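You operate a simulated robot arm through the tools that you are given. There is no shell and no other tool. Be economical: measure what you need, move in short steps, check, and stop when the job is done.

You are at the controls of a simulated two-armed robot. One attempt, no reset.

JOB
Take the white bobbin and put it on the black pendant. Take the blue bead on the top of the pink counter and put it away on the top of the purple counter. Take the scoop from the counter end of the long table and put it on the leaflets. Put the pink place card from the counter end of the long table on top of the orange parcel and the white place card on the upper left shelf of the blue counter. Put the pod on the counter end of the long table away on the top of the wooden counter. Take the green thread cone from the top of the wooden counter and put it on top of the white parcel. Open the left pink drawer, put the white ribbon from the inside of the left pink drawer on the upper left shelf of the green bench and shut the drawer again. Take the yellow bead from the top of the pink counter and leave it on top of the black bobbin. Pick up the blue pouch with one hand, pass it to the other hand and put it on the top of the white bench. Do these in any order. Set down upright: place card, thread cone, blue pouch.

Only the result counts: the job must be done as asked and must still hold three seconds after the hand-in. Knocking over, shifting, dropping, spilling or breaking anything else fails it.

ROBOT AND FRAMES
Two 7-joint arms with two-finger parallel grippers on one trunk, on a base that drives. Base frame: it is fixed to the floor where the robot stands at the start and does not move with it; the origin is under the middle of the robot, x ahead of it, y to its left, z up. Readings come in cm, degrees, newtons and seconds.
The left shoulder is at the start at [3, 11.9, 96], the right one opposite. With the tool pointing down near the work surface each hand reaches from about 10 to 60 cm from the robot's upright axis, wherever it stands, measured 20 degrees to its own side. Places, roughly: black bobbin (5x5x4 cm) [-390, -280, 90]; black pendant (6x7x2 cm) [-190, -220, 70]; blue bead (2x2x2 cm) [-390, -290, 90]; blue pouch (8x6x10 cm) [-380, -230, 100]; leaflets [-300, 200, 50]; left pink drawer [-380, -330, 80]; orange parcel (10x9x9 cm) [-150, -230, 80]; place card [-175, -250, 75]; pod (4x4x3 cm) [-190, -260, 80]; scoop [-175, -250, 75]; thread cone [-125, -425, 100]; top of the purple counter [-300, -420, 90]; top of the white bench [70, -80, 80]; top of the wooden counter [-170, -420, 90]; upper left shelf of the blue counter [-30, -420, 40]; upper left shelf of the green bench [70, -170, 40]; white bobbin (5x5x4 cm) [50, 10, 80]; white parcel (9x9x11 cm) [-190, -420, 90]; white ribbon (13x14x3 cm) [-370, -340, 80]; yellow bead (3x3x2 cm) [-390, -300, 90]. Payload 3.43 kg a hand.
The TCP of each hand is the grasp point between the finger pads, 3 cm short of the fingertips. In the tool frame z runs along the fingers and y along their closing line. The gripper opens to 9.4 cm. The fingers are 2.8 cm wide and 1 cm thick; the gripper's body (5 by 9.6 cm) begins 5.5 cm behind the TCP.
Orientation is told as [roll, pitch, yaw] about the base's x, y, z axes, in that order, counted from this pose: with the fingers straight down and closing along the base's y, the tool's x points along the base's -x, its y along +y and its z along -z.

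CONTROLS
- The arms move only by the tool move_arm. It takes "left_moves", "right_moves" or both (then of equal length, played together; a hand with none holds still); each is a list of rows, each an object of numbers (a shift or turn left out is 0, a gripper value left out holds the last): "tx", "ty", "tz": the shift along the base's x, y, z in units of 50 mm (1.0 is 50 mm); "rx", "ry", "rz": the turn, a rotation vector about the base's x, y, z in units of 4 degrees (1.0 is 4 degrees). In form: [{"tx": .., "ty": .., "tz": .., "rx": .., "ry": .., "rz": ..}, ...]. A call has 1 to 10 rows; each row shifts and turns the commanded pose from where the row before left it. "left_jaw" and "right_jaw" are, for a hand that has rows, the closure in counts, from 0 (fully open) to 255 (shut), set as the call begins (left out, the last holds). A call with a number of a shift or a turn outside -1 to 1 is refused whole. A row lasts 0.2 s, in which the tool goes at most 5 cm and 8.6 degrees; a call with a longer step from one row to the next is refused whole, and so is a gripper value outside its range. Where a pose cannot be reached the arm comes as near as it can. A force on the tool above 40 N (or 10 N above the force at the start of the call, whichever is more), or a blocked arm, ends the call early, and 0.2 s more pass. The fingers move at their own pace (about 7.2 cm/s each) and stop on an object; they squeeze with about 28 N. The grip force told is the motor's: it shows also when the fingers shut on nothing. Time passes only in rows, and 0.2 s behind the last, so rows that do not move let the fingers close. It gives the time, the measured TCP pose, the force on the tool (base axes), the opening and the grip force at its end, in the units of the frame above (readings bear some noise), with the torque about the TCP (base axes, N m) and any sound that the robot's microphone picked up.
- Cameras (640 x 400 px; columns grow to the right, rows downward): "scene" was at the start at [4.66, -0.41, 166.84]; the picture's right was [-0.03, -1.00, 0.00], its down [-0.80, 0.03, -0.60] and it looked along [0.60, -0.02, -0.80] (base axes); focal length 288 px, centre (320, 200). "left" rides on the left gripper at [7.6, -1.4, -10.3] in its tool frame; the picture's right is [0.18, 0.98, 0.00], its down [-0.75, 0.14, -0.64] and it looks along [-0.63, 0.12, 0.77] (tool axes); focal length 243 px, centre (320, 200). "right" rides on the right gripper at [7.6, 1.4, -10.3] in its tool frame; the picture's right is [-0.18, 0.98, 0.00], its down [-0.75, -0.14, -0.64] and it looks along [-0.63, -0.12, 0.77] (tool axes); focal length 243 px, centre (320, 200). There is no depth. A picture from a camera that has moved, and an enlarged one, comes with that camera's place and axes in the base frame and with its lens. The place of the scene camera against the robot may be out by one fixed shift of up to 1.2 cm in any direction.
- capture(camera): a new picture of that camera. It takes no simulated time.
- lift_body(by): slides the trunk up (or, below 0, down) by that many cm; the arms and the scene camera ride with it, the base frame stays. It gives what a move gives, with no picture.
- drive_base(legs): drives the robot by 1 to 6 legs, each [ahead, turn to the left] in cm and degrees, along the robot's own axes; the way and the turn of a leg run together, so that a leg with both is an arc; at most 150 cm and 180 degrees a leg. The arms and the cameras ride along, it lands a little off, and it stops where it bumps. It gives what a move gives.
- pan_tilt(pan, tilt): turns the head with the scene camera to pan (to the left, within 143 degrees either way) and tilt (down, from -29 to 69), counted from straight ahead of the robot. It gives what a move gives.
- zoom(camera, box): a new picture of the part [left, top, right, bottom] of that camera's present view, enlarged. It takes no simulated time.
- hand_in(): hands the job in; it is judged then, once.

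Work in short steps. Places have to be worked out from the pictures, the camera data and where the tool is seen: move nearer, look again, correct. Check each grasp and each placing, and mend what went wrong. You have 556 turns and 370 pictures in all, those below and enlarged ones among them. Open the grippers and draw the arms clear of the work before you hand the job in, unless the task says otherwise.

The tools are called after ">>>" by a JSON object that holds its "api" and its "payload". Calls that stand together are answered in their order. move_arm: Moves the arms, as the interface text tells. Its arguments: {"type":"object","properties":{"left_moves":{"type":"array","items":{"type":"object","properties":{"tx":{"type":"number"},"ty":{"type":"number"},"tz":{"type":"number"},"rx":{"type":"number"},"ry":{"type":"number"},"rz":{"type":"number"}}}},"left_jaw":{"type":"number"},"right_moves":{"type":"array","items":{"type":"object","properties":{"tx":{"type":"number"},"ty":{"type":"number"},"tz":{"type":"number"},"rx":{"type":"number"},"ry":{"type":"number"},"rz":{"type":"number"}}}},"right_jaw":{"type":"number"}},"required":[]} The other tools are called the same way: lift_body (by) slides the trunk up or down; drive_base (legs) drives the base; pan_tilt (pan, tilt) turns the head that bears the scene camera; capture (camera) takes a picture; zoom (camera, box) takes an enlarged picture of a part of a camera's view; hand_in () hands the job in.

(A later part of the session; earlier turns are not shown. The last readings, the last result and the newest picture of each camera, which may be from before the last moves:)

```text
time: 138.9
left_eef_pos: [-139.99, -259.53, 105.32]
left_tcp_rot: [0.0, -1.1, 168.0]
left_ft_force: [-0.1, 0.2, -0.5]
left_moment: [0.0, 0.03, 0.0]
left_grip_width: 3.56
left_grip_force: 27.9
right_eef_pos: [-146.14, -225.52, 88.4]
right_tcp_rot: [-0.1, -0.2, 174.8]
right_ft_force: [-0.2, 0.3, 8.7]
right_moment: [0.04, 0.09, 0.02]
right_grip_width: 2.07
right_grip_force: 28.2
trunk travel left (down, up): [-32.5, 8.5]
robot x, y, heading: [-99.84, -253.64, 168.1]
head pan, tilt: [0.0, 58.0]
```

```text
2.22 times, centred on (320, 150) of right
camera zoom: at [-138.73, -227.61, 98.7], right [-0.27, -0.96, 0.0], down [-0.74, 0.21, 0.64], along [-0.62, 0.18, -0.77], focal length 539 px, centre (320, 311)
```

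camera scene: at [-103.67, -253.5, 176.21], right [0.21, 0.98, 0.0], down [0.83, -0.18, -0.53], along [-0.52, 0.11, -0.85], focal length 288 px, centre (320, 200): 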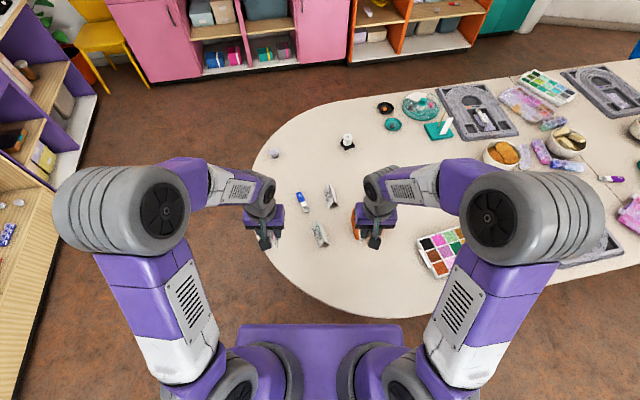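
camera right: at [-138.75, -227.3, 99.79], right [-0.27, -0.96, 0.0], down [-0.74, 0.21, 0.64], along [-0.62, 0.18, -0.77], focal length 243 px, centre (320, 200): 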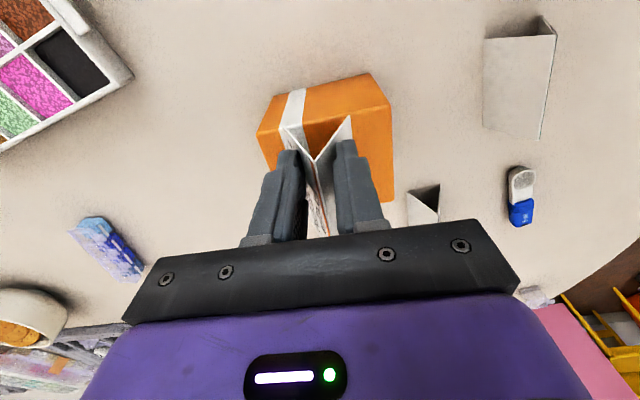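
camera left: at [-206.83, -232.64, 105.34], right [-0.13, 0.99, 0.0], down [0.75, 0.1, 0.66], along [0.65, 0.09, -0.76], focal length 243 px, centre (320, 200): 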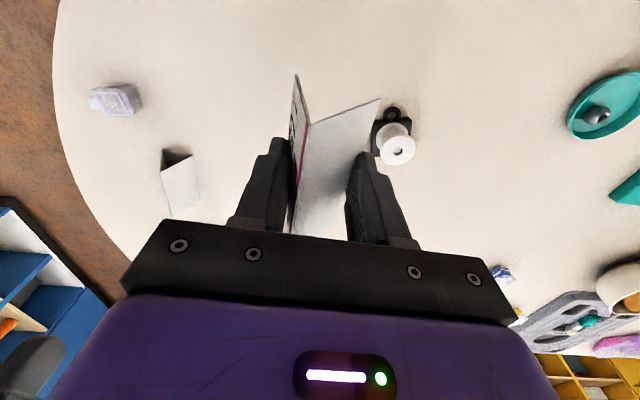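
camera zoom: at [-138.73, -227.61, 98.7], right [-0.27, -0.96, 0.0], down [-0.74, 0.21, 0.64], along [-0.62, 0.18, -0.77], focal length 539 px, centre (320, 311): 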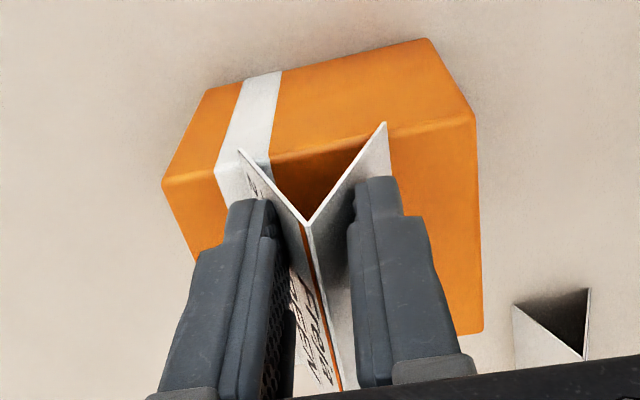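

Contact felt and the card is level and centred. I open.

>>> {"api": "move_arm", "payload": {"right_moves": [{}, {}, {}], "right_jaw": 90}}

>>> {"api": "zoom", "payload": {"camera": "right", "box": [220, 60, 420, 240]}}

```text
time: 139.7
left_eef_pos: [-140.04, -259.45, 105.25]
left_tcp_rot: [0.0, -1.0, 168.1]
left_ft_force: [0.6, 0.1, -0.5]
left_moment: [0.02, 0.01, -0.02]
left_grip_width: 3.56
left_grip_force: 27.9
right_eef_pos: [-146.19, -225.64, 88.37]
right_tcp_rot: [0.0, 0.1, 174.9]
right_ft_force: [-0.4, -0.2, 0.1]
right_moment: [0.03, -0.01, 0.0]
right_grip_width: 6.08
right_grip_force: 0.1
trunk travel left (down, up): [-32.5, 8.5]
robot x, y, heading: [-100.0, -254.49, 168.2]
head pan, tilt: [0.0, 58.0]
```

```text
2.22 times, centred on (320, 150) of right
camera zoom: at [-138.73, -227.59, 98.61], right [-0.27, -0.96, 0.0], down [-0.74, 0.21, 0.64], along [-0.62, 0.17, -0.77], focal length 539 px, centre (320, 311)
```

zoom: 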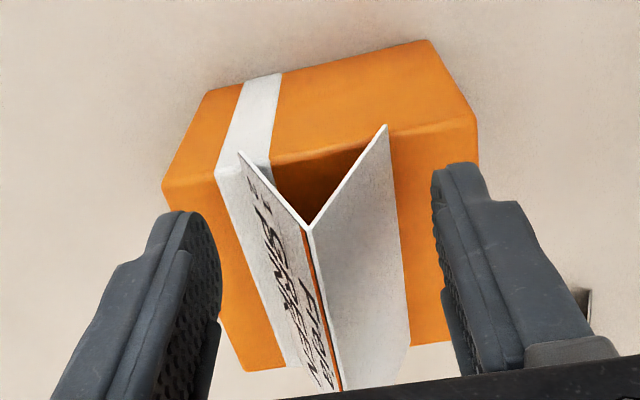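

The card stands on the parcel. I raise the hand clear and verify with the scene camera.

>>> {"api": "move_arm", "payload": {"right_moves": [{"tz": 0.5}, {"tz": 0.9}, {"tz": 0.9}, {"tz": 0.9}, {"tx": 0.9}, {"tx": 0.9, "ty": -0.3}, {}]}}

>>> {"api": "zoom", "payload": {"camera": "scene", "box": [280, 130, 440, 250]}}

```text
time: 141.3
left_eef_pos: [-140.19, -259.54, 105.36]
left_tcp_rot: [0.0, -0.9, 168.0]
left_ft_force: [-0.8, -1.0, -0.3]
left_moment: [-0.02, 0.02, 0.02]
left_grip_width: 3.57
left_grip_force: 28.3
right_eef_pos: [-137.18, -227.13, 104.22]
right_tcp_rot: [0.0, 0.0, 174.8]
right_ft_force: [0.1, 0.4, 0.9]
right_moment: [0.01, -0.01, 0.0]
right_grip_width: 6.06
right_grip_force: 0.1
trunk travel left (down, up): [-32.5, 8.5]
robot x, y, heading: [-100.26, -254.43, 168.0]
head pan, tilt: [0.0, 58.0]
```

```text
3.33 times, centred on (360, 190) of scene
camera zoom: at [-103.69, -253.46, 176.21], right [0.21, 0.98, 0.0], down [0.83, -0.18, -0.53], along [-0.52, 0.11, -0.85], focal length 959 px, centre (187, 233)
```

zoom: 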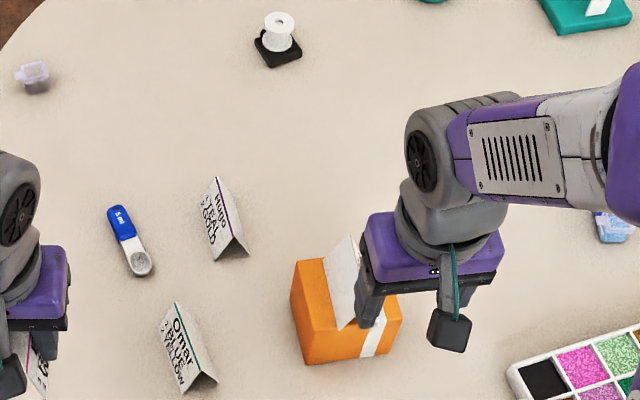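

Confirmed. Next I drive to the south side of the table end for the pod.

>>> {"api": "drive_base", "payload": {"legs": [[0, 102], [70, 0], [0, -90], [86, 0], [0, -90], [20, 0]]}}

>>> {"api": "capture", "payload": {"camera": "scene"}}

>>> {"api": "capture", "payload": {"camera": "right"}}

```text
time: 162.5
left_eef_pos: [-199.68, -267.62, 105.35]
left_tcp_rot: [-0.1, -1.0, 90.5]
left_ft_force: [0.4, -0.2, -0.4]
left_moment: [0.0, -0.03, -0.02]
left_grip_width: 2.88
left_grip_force: 27.9
right_eef_pos: [-167.46, -263.5, 104.37]
right_tcp_rot: [-0.1, 0.0, 97.2]
right_ft_force: [-0.3, 0.5, -0.3]
right_moment: [-0.01, 0.0, 0.0]
right_grip_width: 6.09
right_grip_force: 0.1
trunk travel left (down, up): [-32.5, 8.5]
robot x, y, heading: [-185.76, -305.08, 90.2]
head pan, tilt: [0.0, 58.0]
```

```text
299 pictures are left
camera scene: at [-185.47, -301.81, 176.21], right [1.0, 0.01, 0.0], down [0.01, -0.85, -0.53], along [0.0, 0.53, -0.85], focal length 288 px, centre (320, 200)
```

scene: 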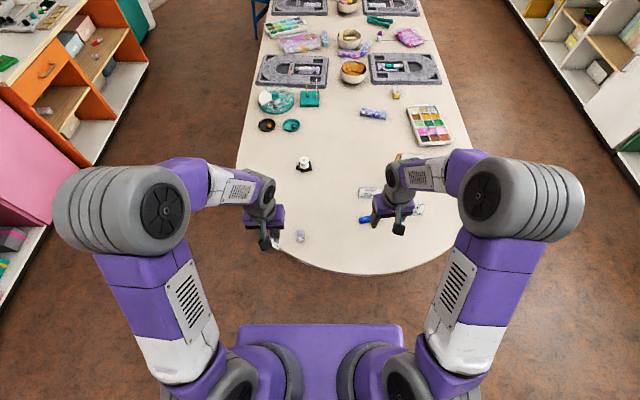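

```text
298 pictures are left
camera right: at [-167.76, -271.01, 114.66], right [-1.0, 0.06, 0.0], down [0.04, 0.77, 0.64], along [0.04, 0.64, -0.77], focal length 243 px, centre (320, 200)
```

right: 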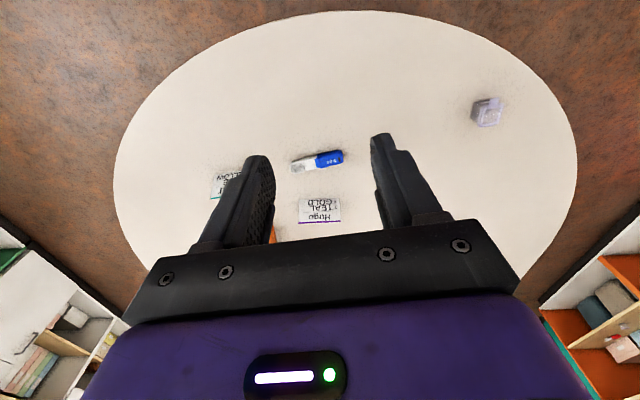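

The left grip fell to 2.88; I check Elin's card.

>>> {"api": "capture", "payload": {"camera": "left"}}

```text
297 pictures are left
camera left: at [-198.14, -275.35, 115.31], right [-0.98, -0.19, 0.0], down [-0.15, 0.74, 0.66], along [-0.12, 0.64, -0.76], focal length 243 px, centre (320, 200)
```

left: 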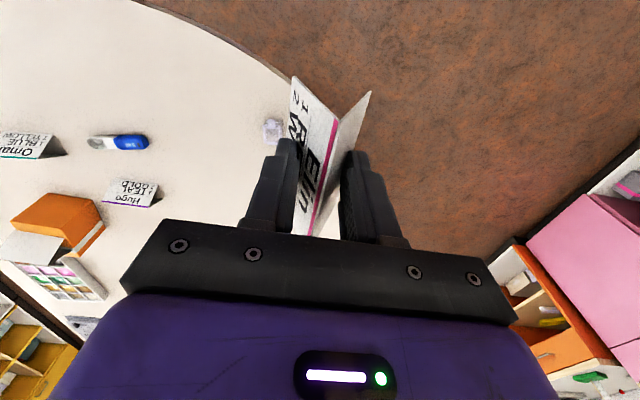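

It has levelled and slid a little but is held; I have time for a quick pod pick. I zoom on the pod.

>>> {"api": "zoom", "payload": {"camera": "right", "box": [440, 70, 540, 150]}}

>>> {"api": "zoom", "payload": {"camera": "scene", "box": [270, 200, 350, 260]}}

```text
5.00 times, centred on (490, 110) of right
camera zoom: at [-167.76, -271.01, 114.66], right [-1.0, 0.06, 0.0], down [0.04, 0.77, 0.64], along [0.04, 0.64, -0.77], focal length 1213 px, centre (-530, 650)
```

zoom: 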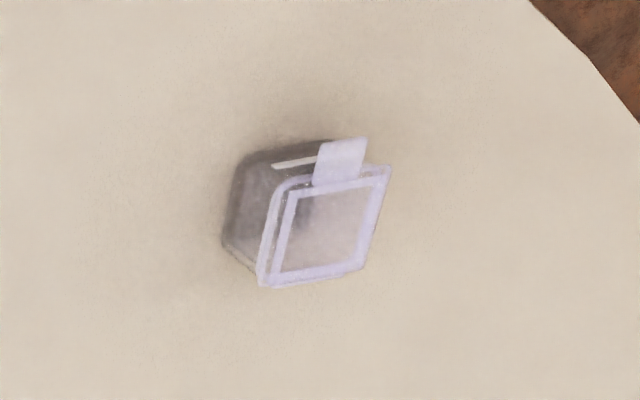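

```text
6.67 times, centred on (310, 230) of scene
camera zoom: at [-185.47, -301.81, 176.21], right [1.0, 0.01, 0.0], down [0.01, -0.85, -0.53], along [0.0, 0.53, -0.85], focal length 1919 px, centre (387, 0)
```

zoom: 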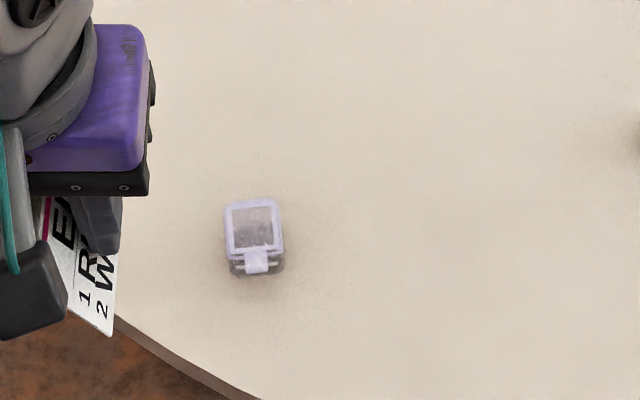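

Pod is a ~3.4 cm box at (-193,-255.7), tab toward me. I move the left hand aside and the right hand above the pod.

>>> {"api": "move_arm", "payload": {"left_moves": [{"tx": -0.8}, {"tx": -0.9}, {"tx": -0.9}, {"tx": -0.5}, {}, {}], "right_moves": [{"tx": -0.8, "rz": -0.6}, {"tx": -0.85, "ty": 0.2, "rz": -0.6}, {"tx": -0.85, "ty": 0.3, "rz": -0.6}, {"tx": -0.85, "ty": 0.4}, {"tx": -0.85, "ty": 0.4}, {"tx": -0.85, "ty": 0.25}]}}

>>> {"api": "move_arm", "payload": {"right_moves": [{"tz": -0.9}, {"tz": -0.9}, {"tz": -0.9}, {}]}}

>>> {"api": "capture", "payload": {"camera": "right"}}

```text
time: 163.9
left_eef_pos: [-215.26, -267.63, 105.33]
left_tcp_rot: [-0.1, -1.0, 90.5]
left_ft_force: [-0.4, -1.6, 0.4]
left_moment: [-0.03, 0.01, -0.01]
left_grip_width: 2.8
left_grip_force: 28.0
right_eef_pos: [-192.79, -255.75, 104.42]
right_tcp_rot: [0.0, -0.1, 90.2]
right_ft_force: [0.4, 0.8, -0.5]
right_moment: [0.0, -0.04, 0.0]
right_grip_width: 6.09
right_grip_force: 0.1
trunk travel left (down, up): [-32.5, 8.5]
robot x, y, heading: [-185.62, -305.61, 90.6]
head pan, tilt: [0.0, 58.0]
```

```text
time: 164.9
left_eef_pos: [-215.04, -267.71, 105.38]
left_tcp_rot: [0.0, -1.1, 90.5]
left_ft_force: [-0.5, 1.4, 0.7]
left_moment: [-0.03, 0.02, 0.0]
left_grip_width: 2.78
left_grip_force: 27.9
right_eef_pos: [-192.53, -255.61, 90.88]
right_tcp_rot: [0.0, -0.1, 90.1]
right_ft_force: [-0.6, -0.9, 0.1]
right_moment: [0.0, -0.03, 0.0]
right_grip_width: 6.06
right_grip_force: 0.0
trunk travel left (down, up): [-32.5, 8.5]
robot x, y, heading: [-185.53, -305.21, 90.7]
head pan, tilt: [0.0, 58.0]
```

```text
294 pictures are left
camera right: at [-193.94, -263.22, 101.16], right [-0.98, 0.18, 0.0], down [0.14, 0.75, 0.64], along [0.12, 0.63, -0.77], focal length 243 px, centre (320, 200)
```

right: 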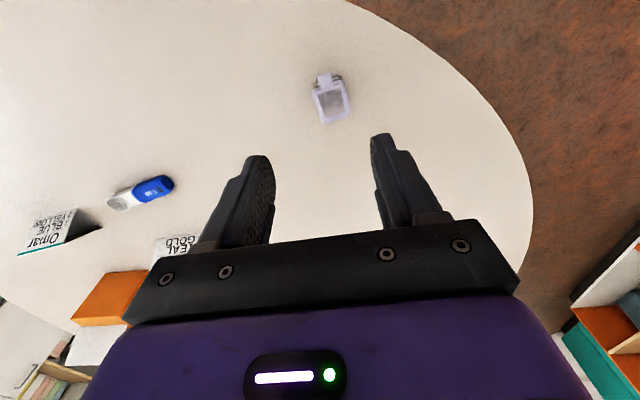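

>>> {"api": "move_arm", "payload": {"right_moves": [{"tx": -0.18, "ty": 0.02, "tz": -0.7}, {"tz": -0.8}, {"tz": -0.8}, {"tz": -0.36}, {}]}}

>>> {"api": "move_arm", "payload": {"right_moves": [{}, {}, {}, {}], "right_jaw": 255}}

>>> {"api": "capture", "payload": {"camera": "right"}}

```text
time: 166.1
left_eef_pos: [-215.13, -267.59, 105.48]
left_tcp_rot: [0.1, -1.1, 90.5]
left_ft_force: [-0.3, 0.8, 0.2]
left_moment: [-0.04, 0.0, 0.01]
left_grip_width: 2.73
left_grip_force: 28.2
right_eef_pos: [-193.38, -255.48, 77.6]
right_tcp_rot: [0.0, -0.1, 90.1]
right_ft_force: [-0.2, 0.4, 0.5]
right_moment: [0.0, 0.0, 0.0]
right_grip_width: 6.1
right_grip_force: 0.1
trunk travel left (down, up): [-32.5, 8.5]
robot x, y, heading: [-185.57, -305.57, 90.5]
head pan, tilt: [0.0, 58.0]
```

```text
time: 167.1
left_eef_pos: [-215.13, -267.6, 105.47]
left_tcp_rot: [0.1, -1.1, 90.4]
left_ft_force: [-0.1, -0.6, -0.8]
left_moment: [0.03, -0.03, 0.01]
left_grip_width: 2.72
left_grip_force: 28.0
right_eef_pos: [-193.5, -255.56, 77.6]
right_tcp_rot: [0.0, -0.2, 90.2]
right_ft_force: [-0.6, 0.8, 3.4]
right_moment: [0.05, 0.03, -0.01]
right_grip_width: 3.06
right_grip_force: 27.9
trunk travel left (down, up): [-32.5, 8.5]
robot x, y, heading: [-185.6, -305.77, 90.7]
head pan, tilt: [0.0, 58.0]
```

```text
293 pictures are left
camera right: at [-194.88, -263.01, 87.87], right [-0.98, 0.18, 0.0], down [0.14, 0.75, 0.64], along [0.12, 0.63, -0.77], focal length 243 px, centre (320, 200)
```

right: 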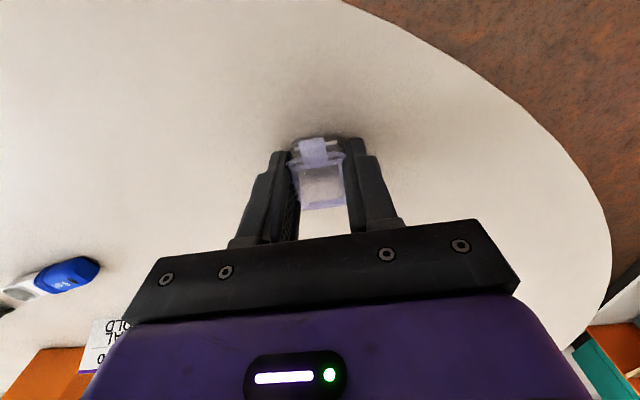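

Pod held (3.06). I lift it, tuck the hands and drive to the blue counter's left shelf (front edge y≈-395, x≈-46…-8).

>>> {"api": "move_arm", "payload": {"left_moves": [{"tx": 0.5}, {"tx": 0.5}, {"tx": 0.5}, {"tx": 0.5}, {"tx": 0.4}, {}], "right_moves": [{"tz": 0.6}, {"tz": 0.9}, {"tz": 0.9}, {"tz": 0.9, "tx": 0.2}, {"tz": 0.8, "tx": 0.5}, {"tz": 0.6, "tx": 0.7}]}}

>>> {"api": "move_arm", "payload": {"right_moves": [{"tx": 0.9, "ty": -0.3}, {"tx": 0.9, "ty": -0.4}, {"ty": -0.9}]}}

>>> {"api": "drive_base", "payload": {"legs": [[0, -90.5], [133, 0], [0, -90], [22, 0]]}}

>>> {"api": "pan_tilt", "payload": {"pan": 0, "tilt": 50}}

>>> {"api": "capture", "payload": {"camera": "scene"}}

>>> {"api": "capture", "payload": {"camera": "left"}}

```text
time: 168.5
left_eef_pos: [-203.02, -267.6, 105.35]
left_tcp_rot: [0.0, -1.1, 90.5]
left_ft_force: [-0.3, -0.7, -0.1]
left_moment: [0.01, -0.03, 0.0]
left_grip_width: 2.66
left_grip_force: 27.8
right_eef_pos: [-186.22, -255.58, 101.02]
right_tcp_rot: [0.0, 0.0, 90.1]
right_ft_force: [-0.1, 0.0, -0.3]
right_moment: [0.01, 0.0, 0.01]
right_grip_width: 3.05
right_grip_force: 27.9
trunk travel left (down, up): [-32.5, 8.5]
robot x, y, heading: [-185.67, -305.78, 90.4]
head pan, tilt: [0.0, 58.0]
```

```text
time: 169.3
left_eef_pos: [-203.18, -267.65, 105.42]
left_tcp_rot: [0.0, -1.1, 90.5]
left_ft_force: [0.0, -0.6, 0.2]
left_moment: [0.02, -0.02, -0.04]
left_grip_width: 2.66
left_grip_force: 28.6
right_eef_pos: [-177.48, -263.59, 100.95]
right_tcp_rot: [0.0, -0.1, 90.0]
right_ft_force: [-0.2, 0.1, 0.5]
right_moment: [0.03, -0.02, 0.01]
right_grip_width: 3.06
right_grip_force: 27.6
trunk travel left (down, up): [-32.5, 8.5]
robot x, y, heading: [-185.48, -305.49, 90.6]
head pan, tilt: [0.0, 58.0]
```

```text
time: 184.9
left_eef_pos: [-34.63, -365.35, 105.36]
left_tcp_rot: [-0.1, -1.0, -88.7]
left_ft_force: [-1.1, -0.4, -0.4]
left_moment: [0.0, -0.02, 0.04]
left_grip_width: 2.09
left_grip_force: 27.8
right_eef_pos: [-60.34, -369.78, 100.85]
right_tcp_rot: [0.0, 0.0, -89.1]
right_ft_force: [-0.7, -0.1, -0.8]
right_moment: [0.0, -0.01, 0.0]
right_grip_width: 3.05
right_grip_force: 27.7
trunk travel left (down, up): [-32.5, 8.5]
robot x, y, heading: [-52.64, -327.31, -88.7]
head pan, tilt: [0.0, 58.0]
```

```text
time: 185.6
left_eef_pos: [-34.61, -365.35, 105.47]
left_tcp_rot: [0.0, -1.0, -88.7]
left_ft_force: [-0.4, -0.5, -0.2]
left_moment: [0.02, 0.01, -0.01]
left_grip_width: 2.04
left_grip_force: 28.4
right_eef_pos: [-60.26, -369.63, 101.03]
right_tcp_rot: [-0.1, 0.0, -89.0]
right_ft_force: [-0.3, -0.6, 0.3]
right_moment: [-0.05, 0.0, -0.04]
right_grip_width: 3.07
right_grip_force: 28.6
trunk travel left (down, up): [-32.5, 8.5]
robot x, y, heading: [-52.68, -327.32, -88.8]
head pan, tilt: [0.0, 50.0]
```

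```text
292 pictures are left
camera scene: at [-52.28, -332.38, 177.23], right [-1.0, -0.02, 0.0], down [-0.02, 0.77, -0.64], along [0.01, -0.64, -0.77], focal length 288 px, centre (320, 200)
```

scene: 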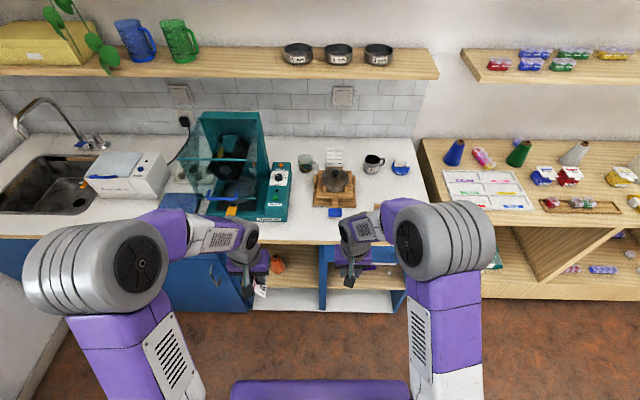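

```text
291 pictures are left
camera left: at [-36.24, -357.5, 115.34], right [0.98, 0.21, 0.0], down [0.16, -0.74, 0.66], along [0.13, -0.64, -0.75], focal length 243 px, centre (320, 200)
```

left: 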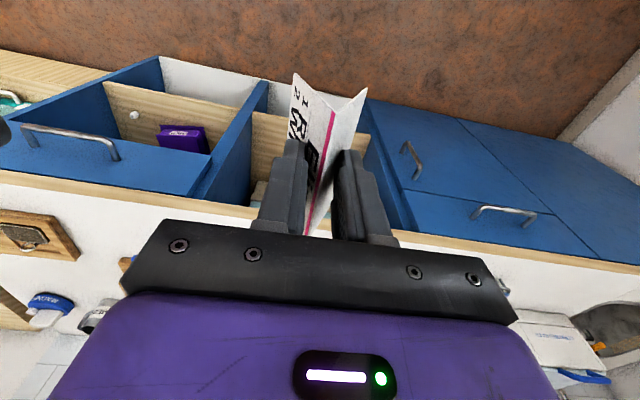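

I zoom on the shelf opening to place its edges and contents.

>>> {"api": "zoom", "payload": {"camera": "scene", "box": [240, 225, 420, 325]}}

>>> {"api": "capture", "payload": {"camera": "right"}}

```text
3.56 times, centred on (330, 275) of scene
camera zoom: at [-52.28, -332.38, 177.23], right [-1.0, -0.02, 0.0], down [-0.02, 0.77, -0.64], along [0.01, -0.64, -0.77], focal length 1023 px, centre (284, -67)
```

zoom: 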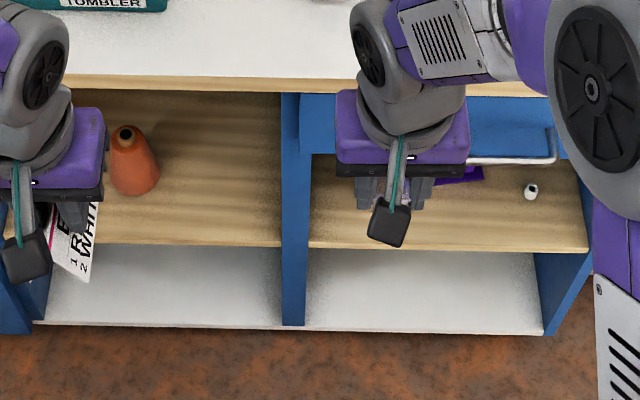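

```text
289 pictures are left
camera right: at [-58.99, -361.95, 111.31], right [0.99, -0.17, 0.0], down [-0.13, -0.76, 0.64], along [-0.11, -0.63, -0.77], focal length 243 px, centre (320, 200)
```

right: 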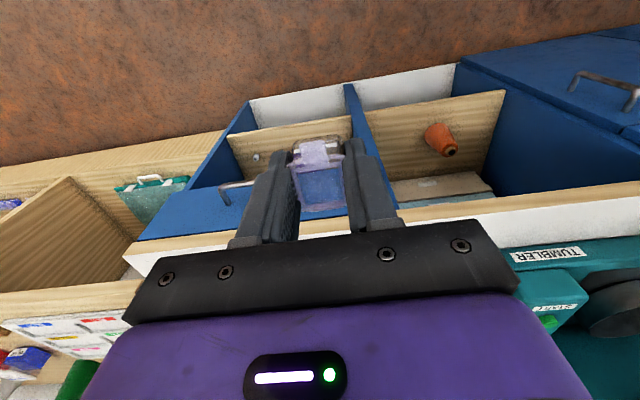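

Shelf front ≈y -390, z≈40; right of the orange cone is free (x -50…-34). I lower the trunk fully and bring the left hand down in front of the opening at x≈-41.5.

>>> {"api": "lift_body", "payload": {"by": -32}}

>>> {"api": "move_arm", "payload": {"left_moves": [{"tx": -0.35, "ty": 0.2, "tz": -0.8}, {"tx": -0.35, "ty": 0.2, "tz": -0.8}, {"tx": -0.35, "ty": 0.1, "tz": -0.8}, {"tx": -0.33, "tz": -0.8}, {"tz": -0.8}, {"tz": -0.4}, {}], "right_moves": [{"ty": 0.6}, {"ty": 0.6}, {}, {}, {}, {}, {}]}}

>>> {"api": "capture", "payload": {"camera": "left"}}

>>> {"api": "capture", "payload": {"camera": "scene"}}

```text
time: 188.7
left_eef_pos: [-34.6, -365.26, 73.44]
left_tcp_rot: [0.1, -1.1, -88.7]
left_ft_force: [0.4, -0.4, -0.7]
left_moment: [-0.01, 0.0, 0.05]
left_grip_width: 1.94
left_grip_force: 28.1
right_eef_pos: [-60.35, -369.72, 69.02]
right_tcp_rot: [0.1, -0.1, -89.0]
right_ft_force: [0.4, 1.2, 0.5]
right_moment: [0.0, 0.0, 0.01]
right_grip_width: 3.05
right_grip_force: 28.1
trunk travel left (down, up): [-0.5, 40.5]
robot x, y, heading: [-52.57, -327.57, -88.8]
head pan, tilt: [0.0, 50.0]
```

```text
time: 190.3
left_eef_pos: [-41.59, -362.84, 51.26]
left_tcp_rot: [0.0, -1.1, -88.7]
left_ft_force: [-0.1, 0.1, -0.2]
left_moment: [-0.03, 0.01, 0.01]
left_grip_width: 1.87
left_grip_force: 28.3
right_eef_pos: [-60.34, -363.77, 68.92]
right_tcp_rot: [0.0, 0.0, -89.1]
right_ft_force: [-0.1, 0.3, 0.4]
right_moment: [-0.04, 0.01, -0.01]
right_grip_width: 3.07
right_grip_force: 27.8
trunk travel left (down, up): [-0.5, 40.5]
robot x, y, heading: [-52.32, -327.63, -88.5]
head pan, tilt: [0.0, 50.0]
```

```text
288 pictures are left
camera left: at [-43.15, -355.01, 61.26], right [0.98, 0.21, 0.0], down [0.16, -0.74, 0.66], along [0.13, -0.64, -0.75], focal length 243 px, centre (320, 200)
```

left: 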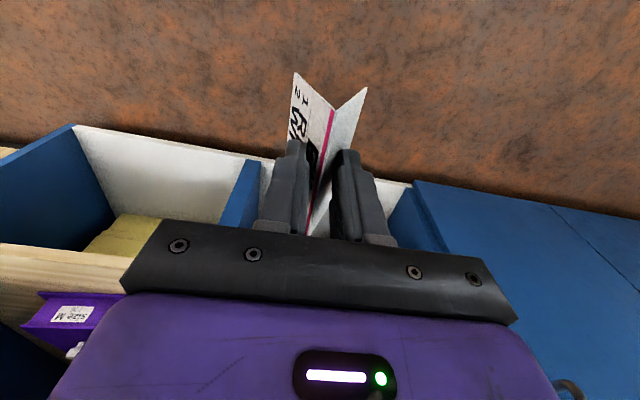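

```text
287 pictures are left
camera scene: at [-52.28, -332.38, 145.24], right [-1.0, -0.02, 0.0], down [-0.02, 0.77, -0.64], along [0.01, -0.64, -0.77], focal length 288 px, centre (320, 200)
```

scene: 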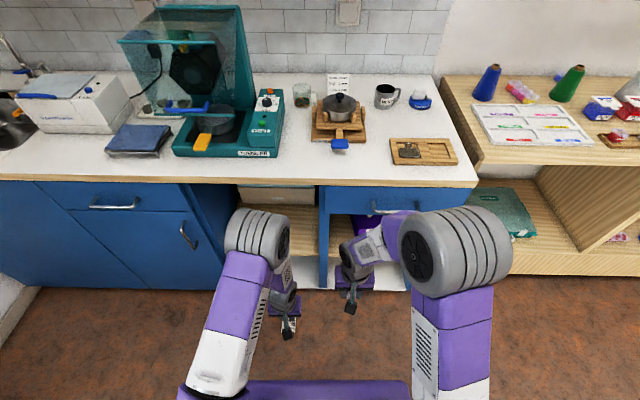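

The folded elbow is forward, so I extend the arm first (hand to y≈-383, just before the opening), then check.

>>> {"api": "move_arm", "payload": {"left_moves": [{"ty": -0.8}, {"ty": -0.8}, {"ty": -0.8}, {"ty": -0.8}, {"ty": -0.8}, {}]}}

>>> {"api": "capture", "payload": {"camera": "scene"}}

>>> {"api": "capture", "payload": {"camera": "left"}}

```text
time: 191.7
left_eef_pos: [-41.61, -382.76, 51.52]
left_tcp_rot: [0.0, -1.0, -88.7]
left_ft_force: [-0.4, 0.3, -0.2]
left_moment: [0.01, -0.04, -0.03]
left_grip_width: 1.81
left_grip_force: 27.9
right_eef_pos: [-60.45, -363.78, 69.06]
right_tcp_rot: [0.0, -0.1, -89.0]
right_ft_force: [-0.1, 0.2, -0.3]
right_moment: [0.02, 0.0, 0.0]
right_grip_width: 3.02
right_grip_force: 28.0
trunk travel left (down, up): [-0.5, 40.5]
robot x, y, heading: [-52.55, -327.68, -88.7]
head pan, tilt: [0.0, 50.0]
```

```text
286 pictures are left
camera scene: at [-52.28, -332.38, 145.24], right [-1.0, -0.02, 0.0], down [-0.02, 0.77, -0.64], along [0.01, -0.64, -0.77], focal length 288 px, centre (320, 200)
```

scene: 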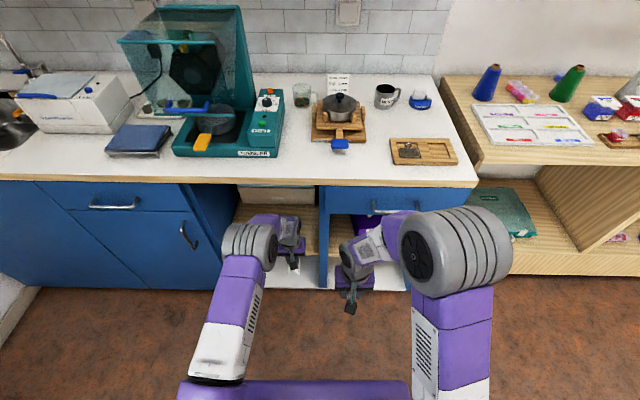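

```text
285 pictures are left
camera left: at [-43.2, -375.02, 61.48], right [0.98, 0.21, 0.0], down [0.16, -0.74, 0.66], along [0.13, -0.64, -0.76], focal length 243 px, centre (320, 200)
```

left: 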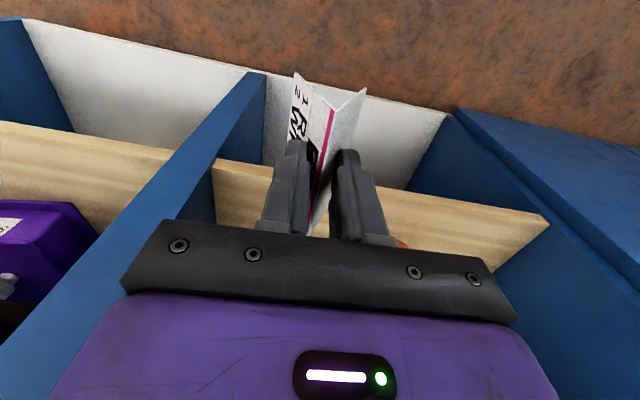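

Shelf edge confirmed (y≈-390, z≈40, x -51…-12). I lower slightly and drive forward 12 cm so the card goes in over the shelf.

>>> {"api": "move_arm", "payload": {"left_moves": [{"tz": -0.4}, {}], "right_moves": [{"ty": 0.6}, {"ty": 0.6}]}}

>>> {"api": "drive_base", "payload": {"legs": [[12, 0]]}}

>>> {"api": "capture", "payload": {"camera": "left"}}

>>> {"api": "capture", "payload": {"camera": "scene"}}

```text
time: 192.3
left_eef_pos: [-41.6, -382.67, 49.44]
left_tcp_rot: [0.0, -1.0, -88.8]
left_ft_force: [-0.6, -1.3, -0.3]
left_moment: [-0.03, 0.0, 0.0]
left_grip_width: 1.79
left_grip_force: 28.1
right_eef_pos: [-60.31, -357.66, 69.01]
right_tcp_rot: [0.1, -0.1, -89.1]
right_ft_force: [-0.7, 0.2, -0.3]
right_moment: [0.02, -0.01, 0.01]
right_grip_width: 3.03
right_grip_force: 28.4
trunk travel left (down, up): [-0.5, 40.5]
robot x, y, heading: [-52.55, -327.78, -88.9]
head pan, tilt: [0.0, 50.0]
```

```text
time: 193.7
left_eef_pos: [-41.31, -393.73, 48.73]
left_tcp_rot: [0.2, 0.2, -88.9]
left_ft_force: [-0.4, 0.8, 0.9]
left_moment: [-0.03, 0.02, -0.02]
left_grip_width: 1.72
left_grip_force: 27.7
right_eef_pos: [-59.92, -369.75, 69.1]
right_tcp_rot: [0.1, -0.2, -88.9]
right_ft_force: [1.3, -0.9, 0.3]
right_moment: [0.03, 0.01, 0.0]
right_grip_width: 3.04
right_grip_force: 28.1
trunk travel left (down, up): [-0.5, 40.5]
robot x, y, heading: [-52.16, -339.52, -88.6]
head pan, tilt: [0.0, 50.0]
stopped in leg 1: the robot was blocked; the commanded pose is now the measured one
```

```text
284 pictures are left
camera left: at [-42.89, -386.28, 58.86], right [0.98, 0.2, 0.0], down [0.15, -0.75, 0.64], along [0.13, -0.63, -0.77], focal length 243 px, centre (320, 200)
```

left: 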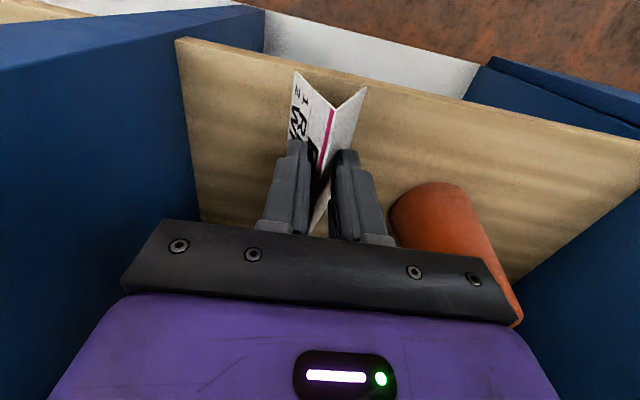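

```text
283 pictures are left
camera scene: at [-51.99, -344.32, 145.25], right [-1.0, -0.02, 0.0], down [-0.02, 0.77, -0.64], along [0.02, -0.64, -0.77], focal length 288 px, centre (320, 200)
```

scene: 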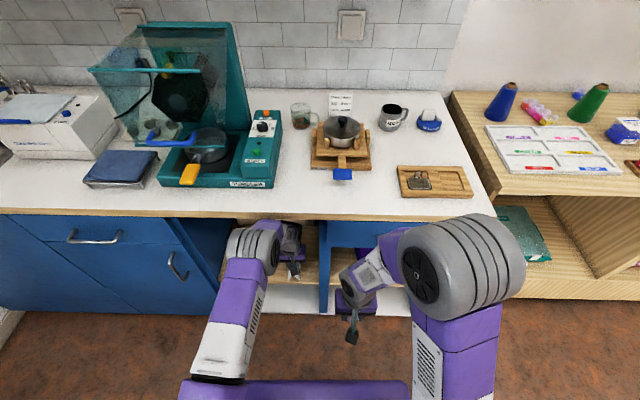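

Slight contact of the wrist with the counter edge; card's near end is at y≈-390. I lower a bit, then push 2.5 cm further in.

>>> {"api": "move_arm", "payload": {"left_moves": [{"tz": -0.2}, {"tz": -0.1}, {"ty": -0.2}, {"ty": -0.2}, {"ty": -0.1}, {}]}}

>>> {"api": "capture", "payload": {"camera": "left"}}

```text
time: 194.4
left_eef_pos: [-41.24, -394.27, 47.79]
left_tcp_rot: [0.2, 0.0, -89.0]
left_ft_force: [1.0, 9.3, 20.4]
left_moment: [0.1, 0.02, 0.05]
left_grip_width: 1.69
left_grip_force: 27.8
right_eef_pos: [-59.97, -369.8, 69.02]
right_tcp_rot: [0.1, -0.2, -89.0]
right_ft_force: [0.0, 0.9, -0.6]
right_moment: [0.01, 0.0, 0.01]
right_grip_width: 3.07
right_grip_force: 28.3
trunk travel left (down, up): [-0.5, 40.5]
robot x, y, heading: [-52.32, -339.76, -88.6]
head pan, tilt: [0.0, 50.0]
stopped in row 3 (left hand): the force on the tool passed its limit at 47 N (the readings are from after the stop); the commanded pose is now the measured one
```

```text
282 pictures are left
camera left: at [-42.91, -386.64, 57.93], right [0.98, 0.2, 0.0], down [0.15, -0.75, 0.64], along [0.13, -0.63, -0.77], focal length 243 px, centre (320, 200)
```

left: 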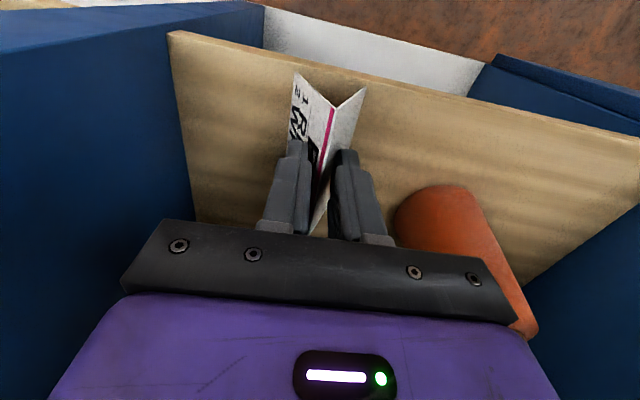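

The card bottom now touches the shelf (TCP 47.8). I raise 3 mm and slide in 2.5 cm.

>>> {"api": "move_arm", "payload": {"left_moves": [{"tz": 0.08}, {"ty": -0.15}, {"ty": -0.15}, {"ty": -0.15}, {}]}}

>>> {"api": "zoom", "payload": {"camera": "left", "box": [160, 20, 480, 240]}}

```text
time: 195.6
left_eef_pos: [-41.25, -396.55, 48.01]
left_tcp_rot: [0.2, 0.1, -88.9]
left_ft_force: [0.4, 0.2, 0.7]
left_moment: [-0.05, -0.02, 0.0]
left_grip_width: 1.68
left_grip_force: 28.0
right_eef_pos: [-60.09, -369.82, 69.0]
right_tcp_rot: [0.1, -0.2, -89.0]
right_ft_force: [0.2, -0.2, -0.2]
right_moment: [0.0, -0.01, -0.02]
right_grip_width: 3.04
right_grip_force: 28.0
trunk travel left (down, up): [-0.5, 40.5]
robot x, y, heading: [-52.64, -339.6, -88.7]
head pan, tilt: [0.0, 50.0]
```

```text
1.82 times, centred on (320, 130) of left
camera zoom: at [-42.91, -388.92, 58.05], right [0.98, 0.2, 0.0], down [0.15, -0.75, 0.64], along [0.13, -0.63, -0.77], focal length 441 px, centre (320, 327)
```

zoom: 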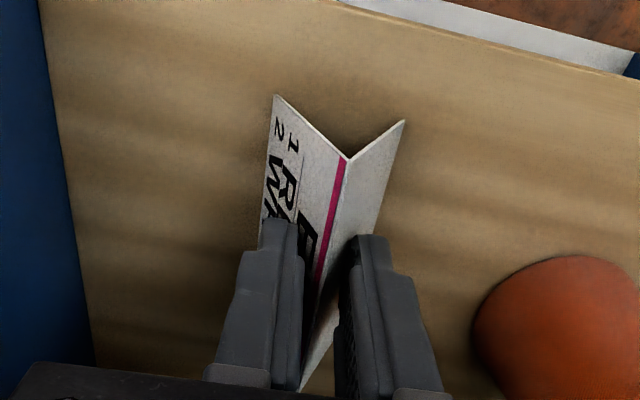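

The card is well inside. I lower to contact and open.

>>> {"api": "move_arm", "payload": {"left_moves": [{"tz": -0.05}, {"tz": -0.03}, {}]}}

>>> {"api": "move_arm", "payload": {"left_moves": [{}, {}, {}], "left_jaw": 130}}

>>> {"api": "zoom", "payload": {"camera": "left", "box": [160, 20, 480, 240]}}

```text
time: 196.4
left_eef_pos: [-41.29, -396.5, 47.98]
left_tcp_rot: [0.1, -0.2, -89.0]
left_ft_force: [0.3, 4.9, 26.3]
left_moment: [0.41, 0.02, 0.0]
left_grip_width: 1.63
left_grip_force: 28.2
right_eef_pos: [-60.12, -369.71, 69.04]
right_tcp_rot: [0.1, -0.2, -89.1]
right_ft_force: [0.2, 0.0, 0.3]
right_moment: [0.03, 0.01, 0.01]
right_grip_width: 3.05
right_grip_force: 28.0
trunk travel left (down, up): [-0.5, 40.5]
robot x, y, heading: [-52.33, -339.69, -88.7]
head pan, tilt: [0.0, 50.0]
```

```text
time: 197.2
left_eef_pos: [-41.32, -396.52, 47.55]
left_tcp_rot: [0.2, 0.3, -88.8]
left_ft_force: [0.6, 0.2, 0.6]
left_moment: [-0.02, 0.05, 0.01]
left_grip_width: 4.62
left_grip_force: 0.1
right_eef_pos: [-60.09, -369.87, 69.06]
right_tcp_rot: [0.1, -0.1, -89.1]
right_ft_force: [-0.3, 1.4, -0.9]
right_moment: [0.02, 0.03, -0.01]
right_grip_width: 3.03
right_grip_force: 28.0
trunk travel left (down, up): [-0.5, 40.5]
robot x, y, heading: [-52.04, -339.28, -88.5]
head pan, tilt: [0.0, 50.0]
```

```text
1.82 times, centred on (320, 130) of left
camera zoom: at [-42.89, -388.92, 57.65], right [0.98, 0.2, 0.0], down [0.15, -0.75, 0.64], along [0.13, -0.63, -0.77], focal length 441 px, centre (320, 327)
```

zoom: 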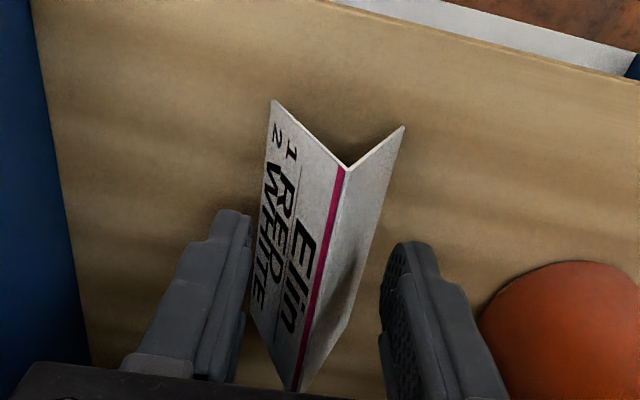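

Card stands upright. I open a bit wider and withdraw the hand straight out.

>>> {"api": "move_arm", "payload": {"left_moves": [{}, {"ty": 0.3}, {"ty": 0.5}, {"ty": 0.6}, {"ty": 0.6}, {"ty": 0.6}, {}], "left_jaw": 95}}

>>> {"api": "drive_base", "payload": {"legs": [[-30, 0]]}}

>>> {"api": "capture", "payload": {"camera": "left"}}

>>> {"api": "capture", "payload": {"camera": "scene"}}

```text
time: 198.8
left_eef_pos: [-41.28, -383.41, 47.6]
left_tcp_rot: [0.2, 0.1, -88.9]
left_ft_force: [-0.3, -0.5, 0.8]
left_moment: [0.0, -0.02, 0.01]
left_grip_width: 5.88
left_grip_force: 0.1
right_eef_pos: [-60.06, -369.85, 69.01]
right_tcp_rot: [0.1, -0.1, -88.9]
right_ft_force: [-0.3, 0.4, 0.0]
right_moment: [0.0, 0.01, -0.03]
right_grip_width: 3.05
right_grip_force: 27.5
trunk travel left (down, up): [-0.5, 40.5]
robot x, y, heading: [-52.46, -339.96, -88.9]
head pan, tilt: [0.0, 50.0]
```

```text
time: 200.8
left_eef_pos: [-42.09, -353.4, 47.68]
left_tcp_rot: [0.1, 0.1, -89.0]
left_ft_force: [-0.1, -0.4, -0.8]
left_moment: [-0.01, 0.02, -0.03]
left_grip_width: 5.88
left_grip_force: 0.0
right_eef_pos: [-60.74, -339.76, 68.96]
right_tcp_rot: [0.1, -0.1, -89.0]
right_ft_force: [0.1, 0.3, 0.1]
right_moment: [0.02, 0.0, 0.01]
right_grip_width: 3.04
right_grip_force: 27.7
trunk travel left (down, up): [-0.5, 40.5]
robot x, y, heading: [-53.23, -308.98, -88.5]
head pan, tilt: [0.0, 50.0]
```

```text
279 pictures are left
camera left: at [-43.54, -345.84, 57.73], right [0.98, 0.2, 0.0], down [0.15, -0.75, 0.64], along [0.13, -0.63, -0.77], focal length 243 px, centre (320, 200)
```

left: 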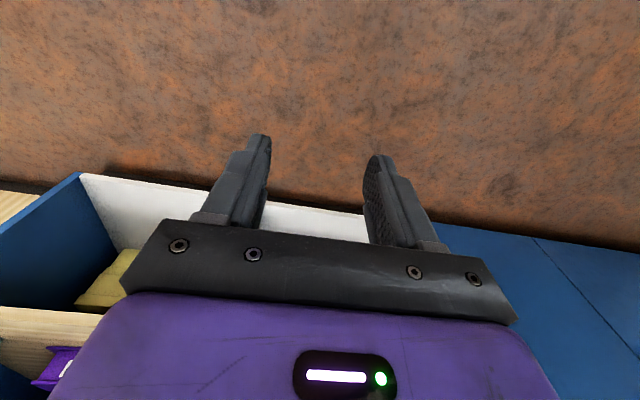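

```text
278 pictures are left
camera scene: at [-52.72, -314.4, 145.24], right [-1.0, -0.02, 0.0], down [-0.02, 0.77, -0.64], along [0.02, -0.64, -0.77], focal length 288 px, centre (320, 200)
```

scene: 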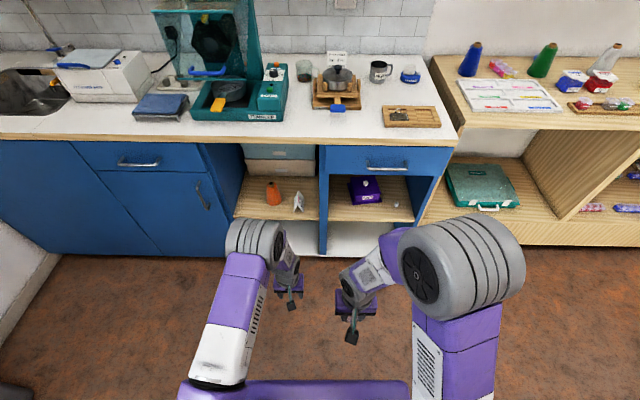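

Elin's card stands on the upper left shelf. I raise the trunk and arms and drive west to the wooden counter.

>>> {"api": "lift_body", "payload": {"by": 36}}

>>> {"api": "move_arm", "payload": {"left_moves": [{"tz": 0.9, "ty": 0.2}, {"tz": 0.9, "ty": 0.2}, {"tz": 0.9, "ty": 0.2}, {"tz": 0.9, "ty": 0.2}, {"tz": 0.6, "tx": 0.2}, {}], "right_moves": [{"tz": 0.3}, {"tz": 0.3}, {}, {}, {}, {}]}}

>>> {"api": "drive_base", "payload": {"legs": [[-6, 0], [0, -90], [85, 0], [0, 90], [25, 0]]}}

>>> {"api": "capture", "payload": {"camera": "scene"}}

```text
time: 204.3
left_eef_pos: [-41.82, -353.34, 83.54]
left_tcp_rot: [0.1, 0.1, -88.9]
left_ft_force: [-0.1, -0.5, 0.9]
left_moment: [0.03, 0.0, -0.04]
left_grip_width: 5.87
left_grip_force: 0.1
right_eef_pos: [-60.75, -339.77, 104.88]
right_tcp_rot: [0.1, -0.2, -89.0]
right_ft_force: [-0.2, -0.8, 0.9]
right_moment: [0.03, 0.01, -0.02]
right_grip_width: 3.05
right_grip_force: 28.3
trunk travel left (down, up): [-36.5, 4.5]
robot x, y, heading: [-53.45, -309.48, -88.7]
head pan, tilt: [0.0, 50.0]
```

```text
time: 205.8
left_eef_pos: [-41.08, -349.35, 104.7]
left_tcp_rot: [0.3, 0.2, -88.9]
left_ft_force: [-0.5, 0.5, 0.0]
left_moment: [0.0, -0.01, 0.02]
left_grip_width: 5.88
left_grip_force: 0.0
right_eef_pos: [-60.75, -339.68, 108.03]
right_tcp_rot: [0.1, -0.2, -89.0]
right_ft_force: [-0.5, -0.5, 0.0]
right_moment: [0.0, -0.02, -0.01]
right_grip_width: 3.04
right_grip_force: 28.3
trunk travel left (down, up): [-36.5, 4.5]
robot x, y, heading: [-52.97, -309.7, -89.0]
head pan, tilt: [0.0, 50.0]
```

```text
time: 219.9
left_eef_pos: [-126.28, -368.55, 104.5]
left_tcp_rot: [0.2, 0.1, -90.2]
left_ft_force: [-0.8, 0.7, 0.0]
left_moment: [0.02, -0.02, 0.02]
left_grip_width: 5.91
left_grip_force: 0.0
right_eef_pos: [-145.73, -358.6, 108.04]
right_tcp_rot: [0.1, 0.1, -90.3]
right_ft_force: [0.3, -0.5, 0.0]
right_moment: [0.0, -0.01, 0.01]
right_grip_width: 3.06
right_grip_force: 27.9
trunk travel left (down, up): [-36.5, 4.5]
robot x, y, heading: [-137.56, -328.9, -90.0]
head pan, tilt: [0.0, 50.0]
```

```text
277 pictures are left
camera scene: at [-137.2, -333.54, 181.24], right [-1.0, 0.0, 0.0], down [0.0, 0.77, -0.64], along [0.0, -0.64, -0.77], focal length 288 px, centre (320, 200)
```

scene: 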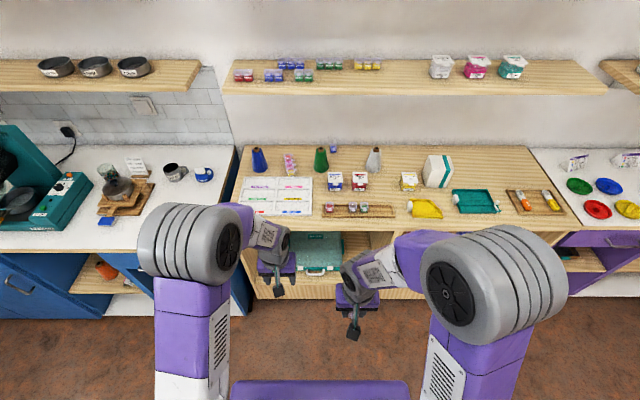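

>>> {"api": "zoom", "payload": {"camera": "scene", "box": [225, 130, 385, 230]}}

>>> {"api": "zoom", "payload": {"camera": "scene", "box": [380, 130, 580, 255]}}

```text
4.00 times, centred on (305, 180) of scene
camera zoom: at [-137.2, -333.54, 181.24], right [-1.0, 0.0, 0.0], down [0.0, 0.77, -0.64], along [0.0, -0.64, -0.77], focal length 1151 px, centre (380, 280)
```

zoom: 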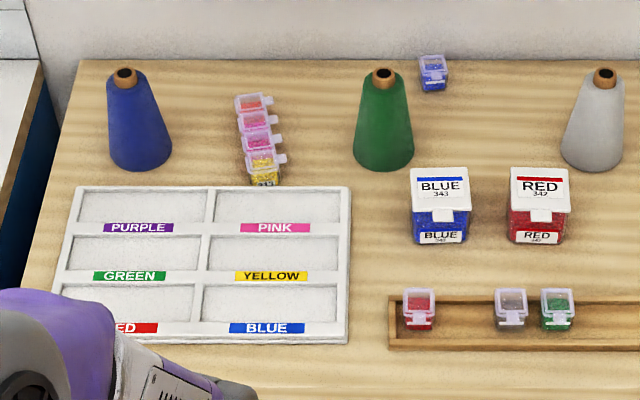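

```text
3.20 times, centred on (480, 192) of scene
camera zoom: at [-137.2, -333.54, 181.24], right [-1.0, 0.0, 0.0], down [0.0, 0.77, -0.64], along [0.0, -0.64, -0.77], focal length 921 px, centre (-192, 224)
```

zoom: 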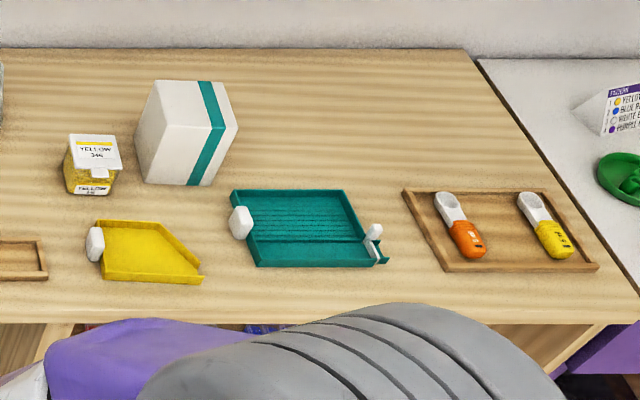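

Layout is clear: counter front y≈-396, top z≈88, green cone ≈(-138,-429), white parcel ≈(-189,-420). A free spot for the pod lies about (-164.5,-416) between the red and yellow jars. I sidestep right and approach.

>>> {"api": "drive_base", "payload": {"legs": [[0, -20], [32, 0], [0, 20]]}}

>>> {"api": "pan_tilt", "payload": {"pan": 0, "tilt": 58}}

>>> {"api": "capture", "payload": {"camera": "scene"}}

>>> {"api": "capture", "payload": {"camera": "right"}}

```text
time: 224.2
left_eef_pos: [-136.65, -398.46, 104.51]
left_tcp_rot: [0.1, 0.2, -89.7]
left_ft_force: [0.4, 0.0, -0.2]
left_moment: [0.01, 0.0, 0.0]
left_grip_width: 5.88
left_grip_force: 0.0
right_eef_pos: [-156.31, -388.66, 107.99]
right_tcp_rot: [0.1, 0.1, -89.8]
right_ft_force: [0.2, 0.9, 0.2]
right_moment: [0.0, 0.0, -0.02]
right_grip_width: 3.05
right_grip_force: 27.9
trunk travel left (down, up): [-36.5, 4.5]
robot x, y, heading: [-148.5, -358.52, -89.8]
head pan, tilt: [0.0, 50.0]
```

```text
time: 224.9
left_eef_pos: [-136.62, -398.46, 104.48]
left_tcp_rot: [0.2, 0.2, -89.7]
left_ft_force: [-0.5, -0.7, 0.0]
left_moment: [-0.06, 0.04, -0.02]
left_grip_width: 5.88
left_grip_force: 0.0
right_eef_pos: [-156.38, -388.76, 107.93]
right_tcp_rot: [0.2, -0.1, -89.8]
right_ft_force: [0.0, 0.0, 0.2]
right_moment: [-0.03, 0.0, -0.04]
right_grip_width: 3.04
right_grip_force: 28.0
trunk travel left (down, up): [-36.5, 4.5]
robot x, y, heading: [-148.09, -358.86, -89.4]
head pan, tilt: [0.0, 58.0]
```

```text
274 pictures are left
camera scene: at [-147.97, -362.7, 180.22], right [-1.0, -0.01, 0.0], down [-0.01, 0.85, -0.53], along [0.0, -0.53, -0.85], focal length 288 px, centre (320, 200)
```

scene: 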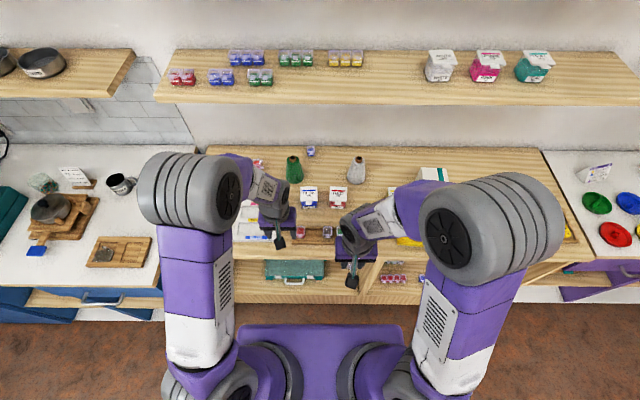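

```text
273 pictures are left
camera right: at [-154.94, -380.94, 118.31], right [0.98, -0.18, 0.0], down [-0.14, -0.75, 0.64], along [-0.12, -0.63, -0.77], focal length 243 px, centre (320, 200)
```

right: 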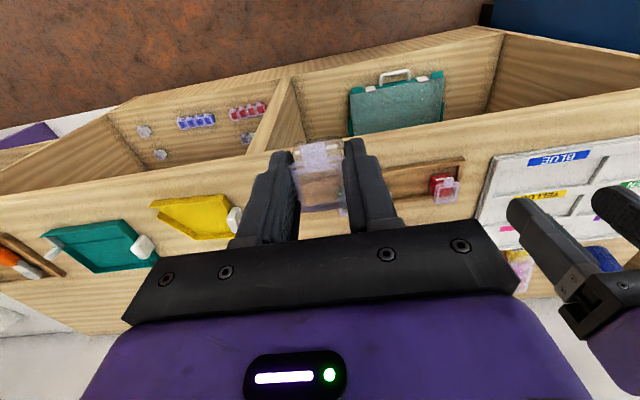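

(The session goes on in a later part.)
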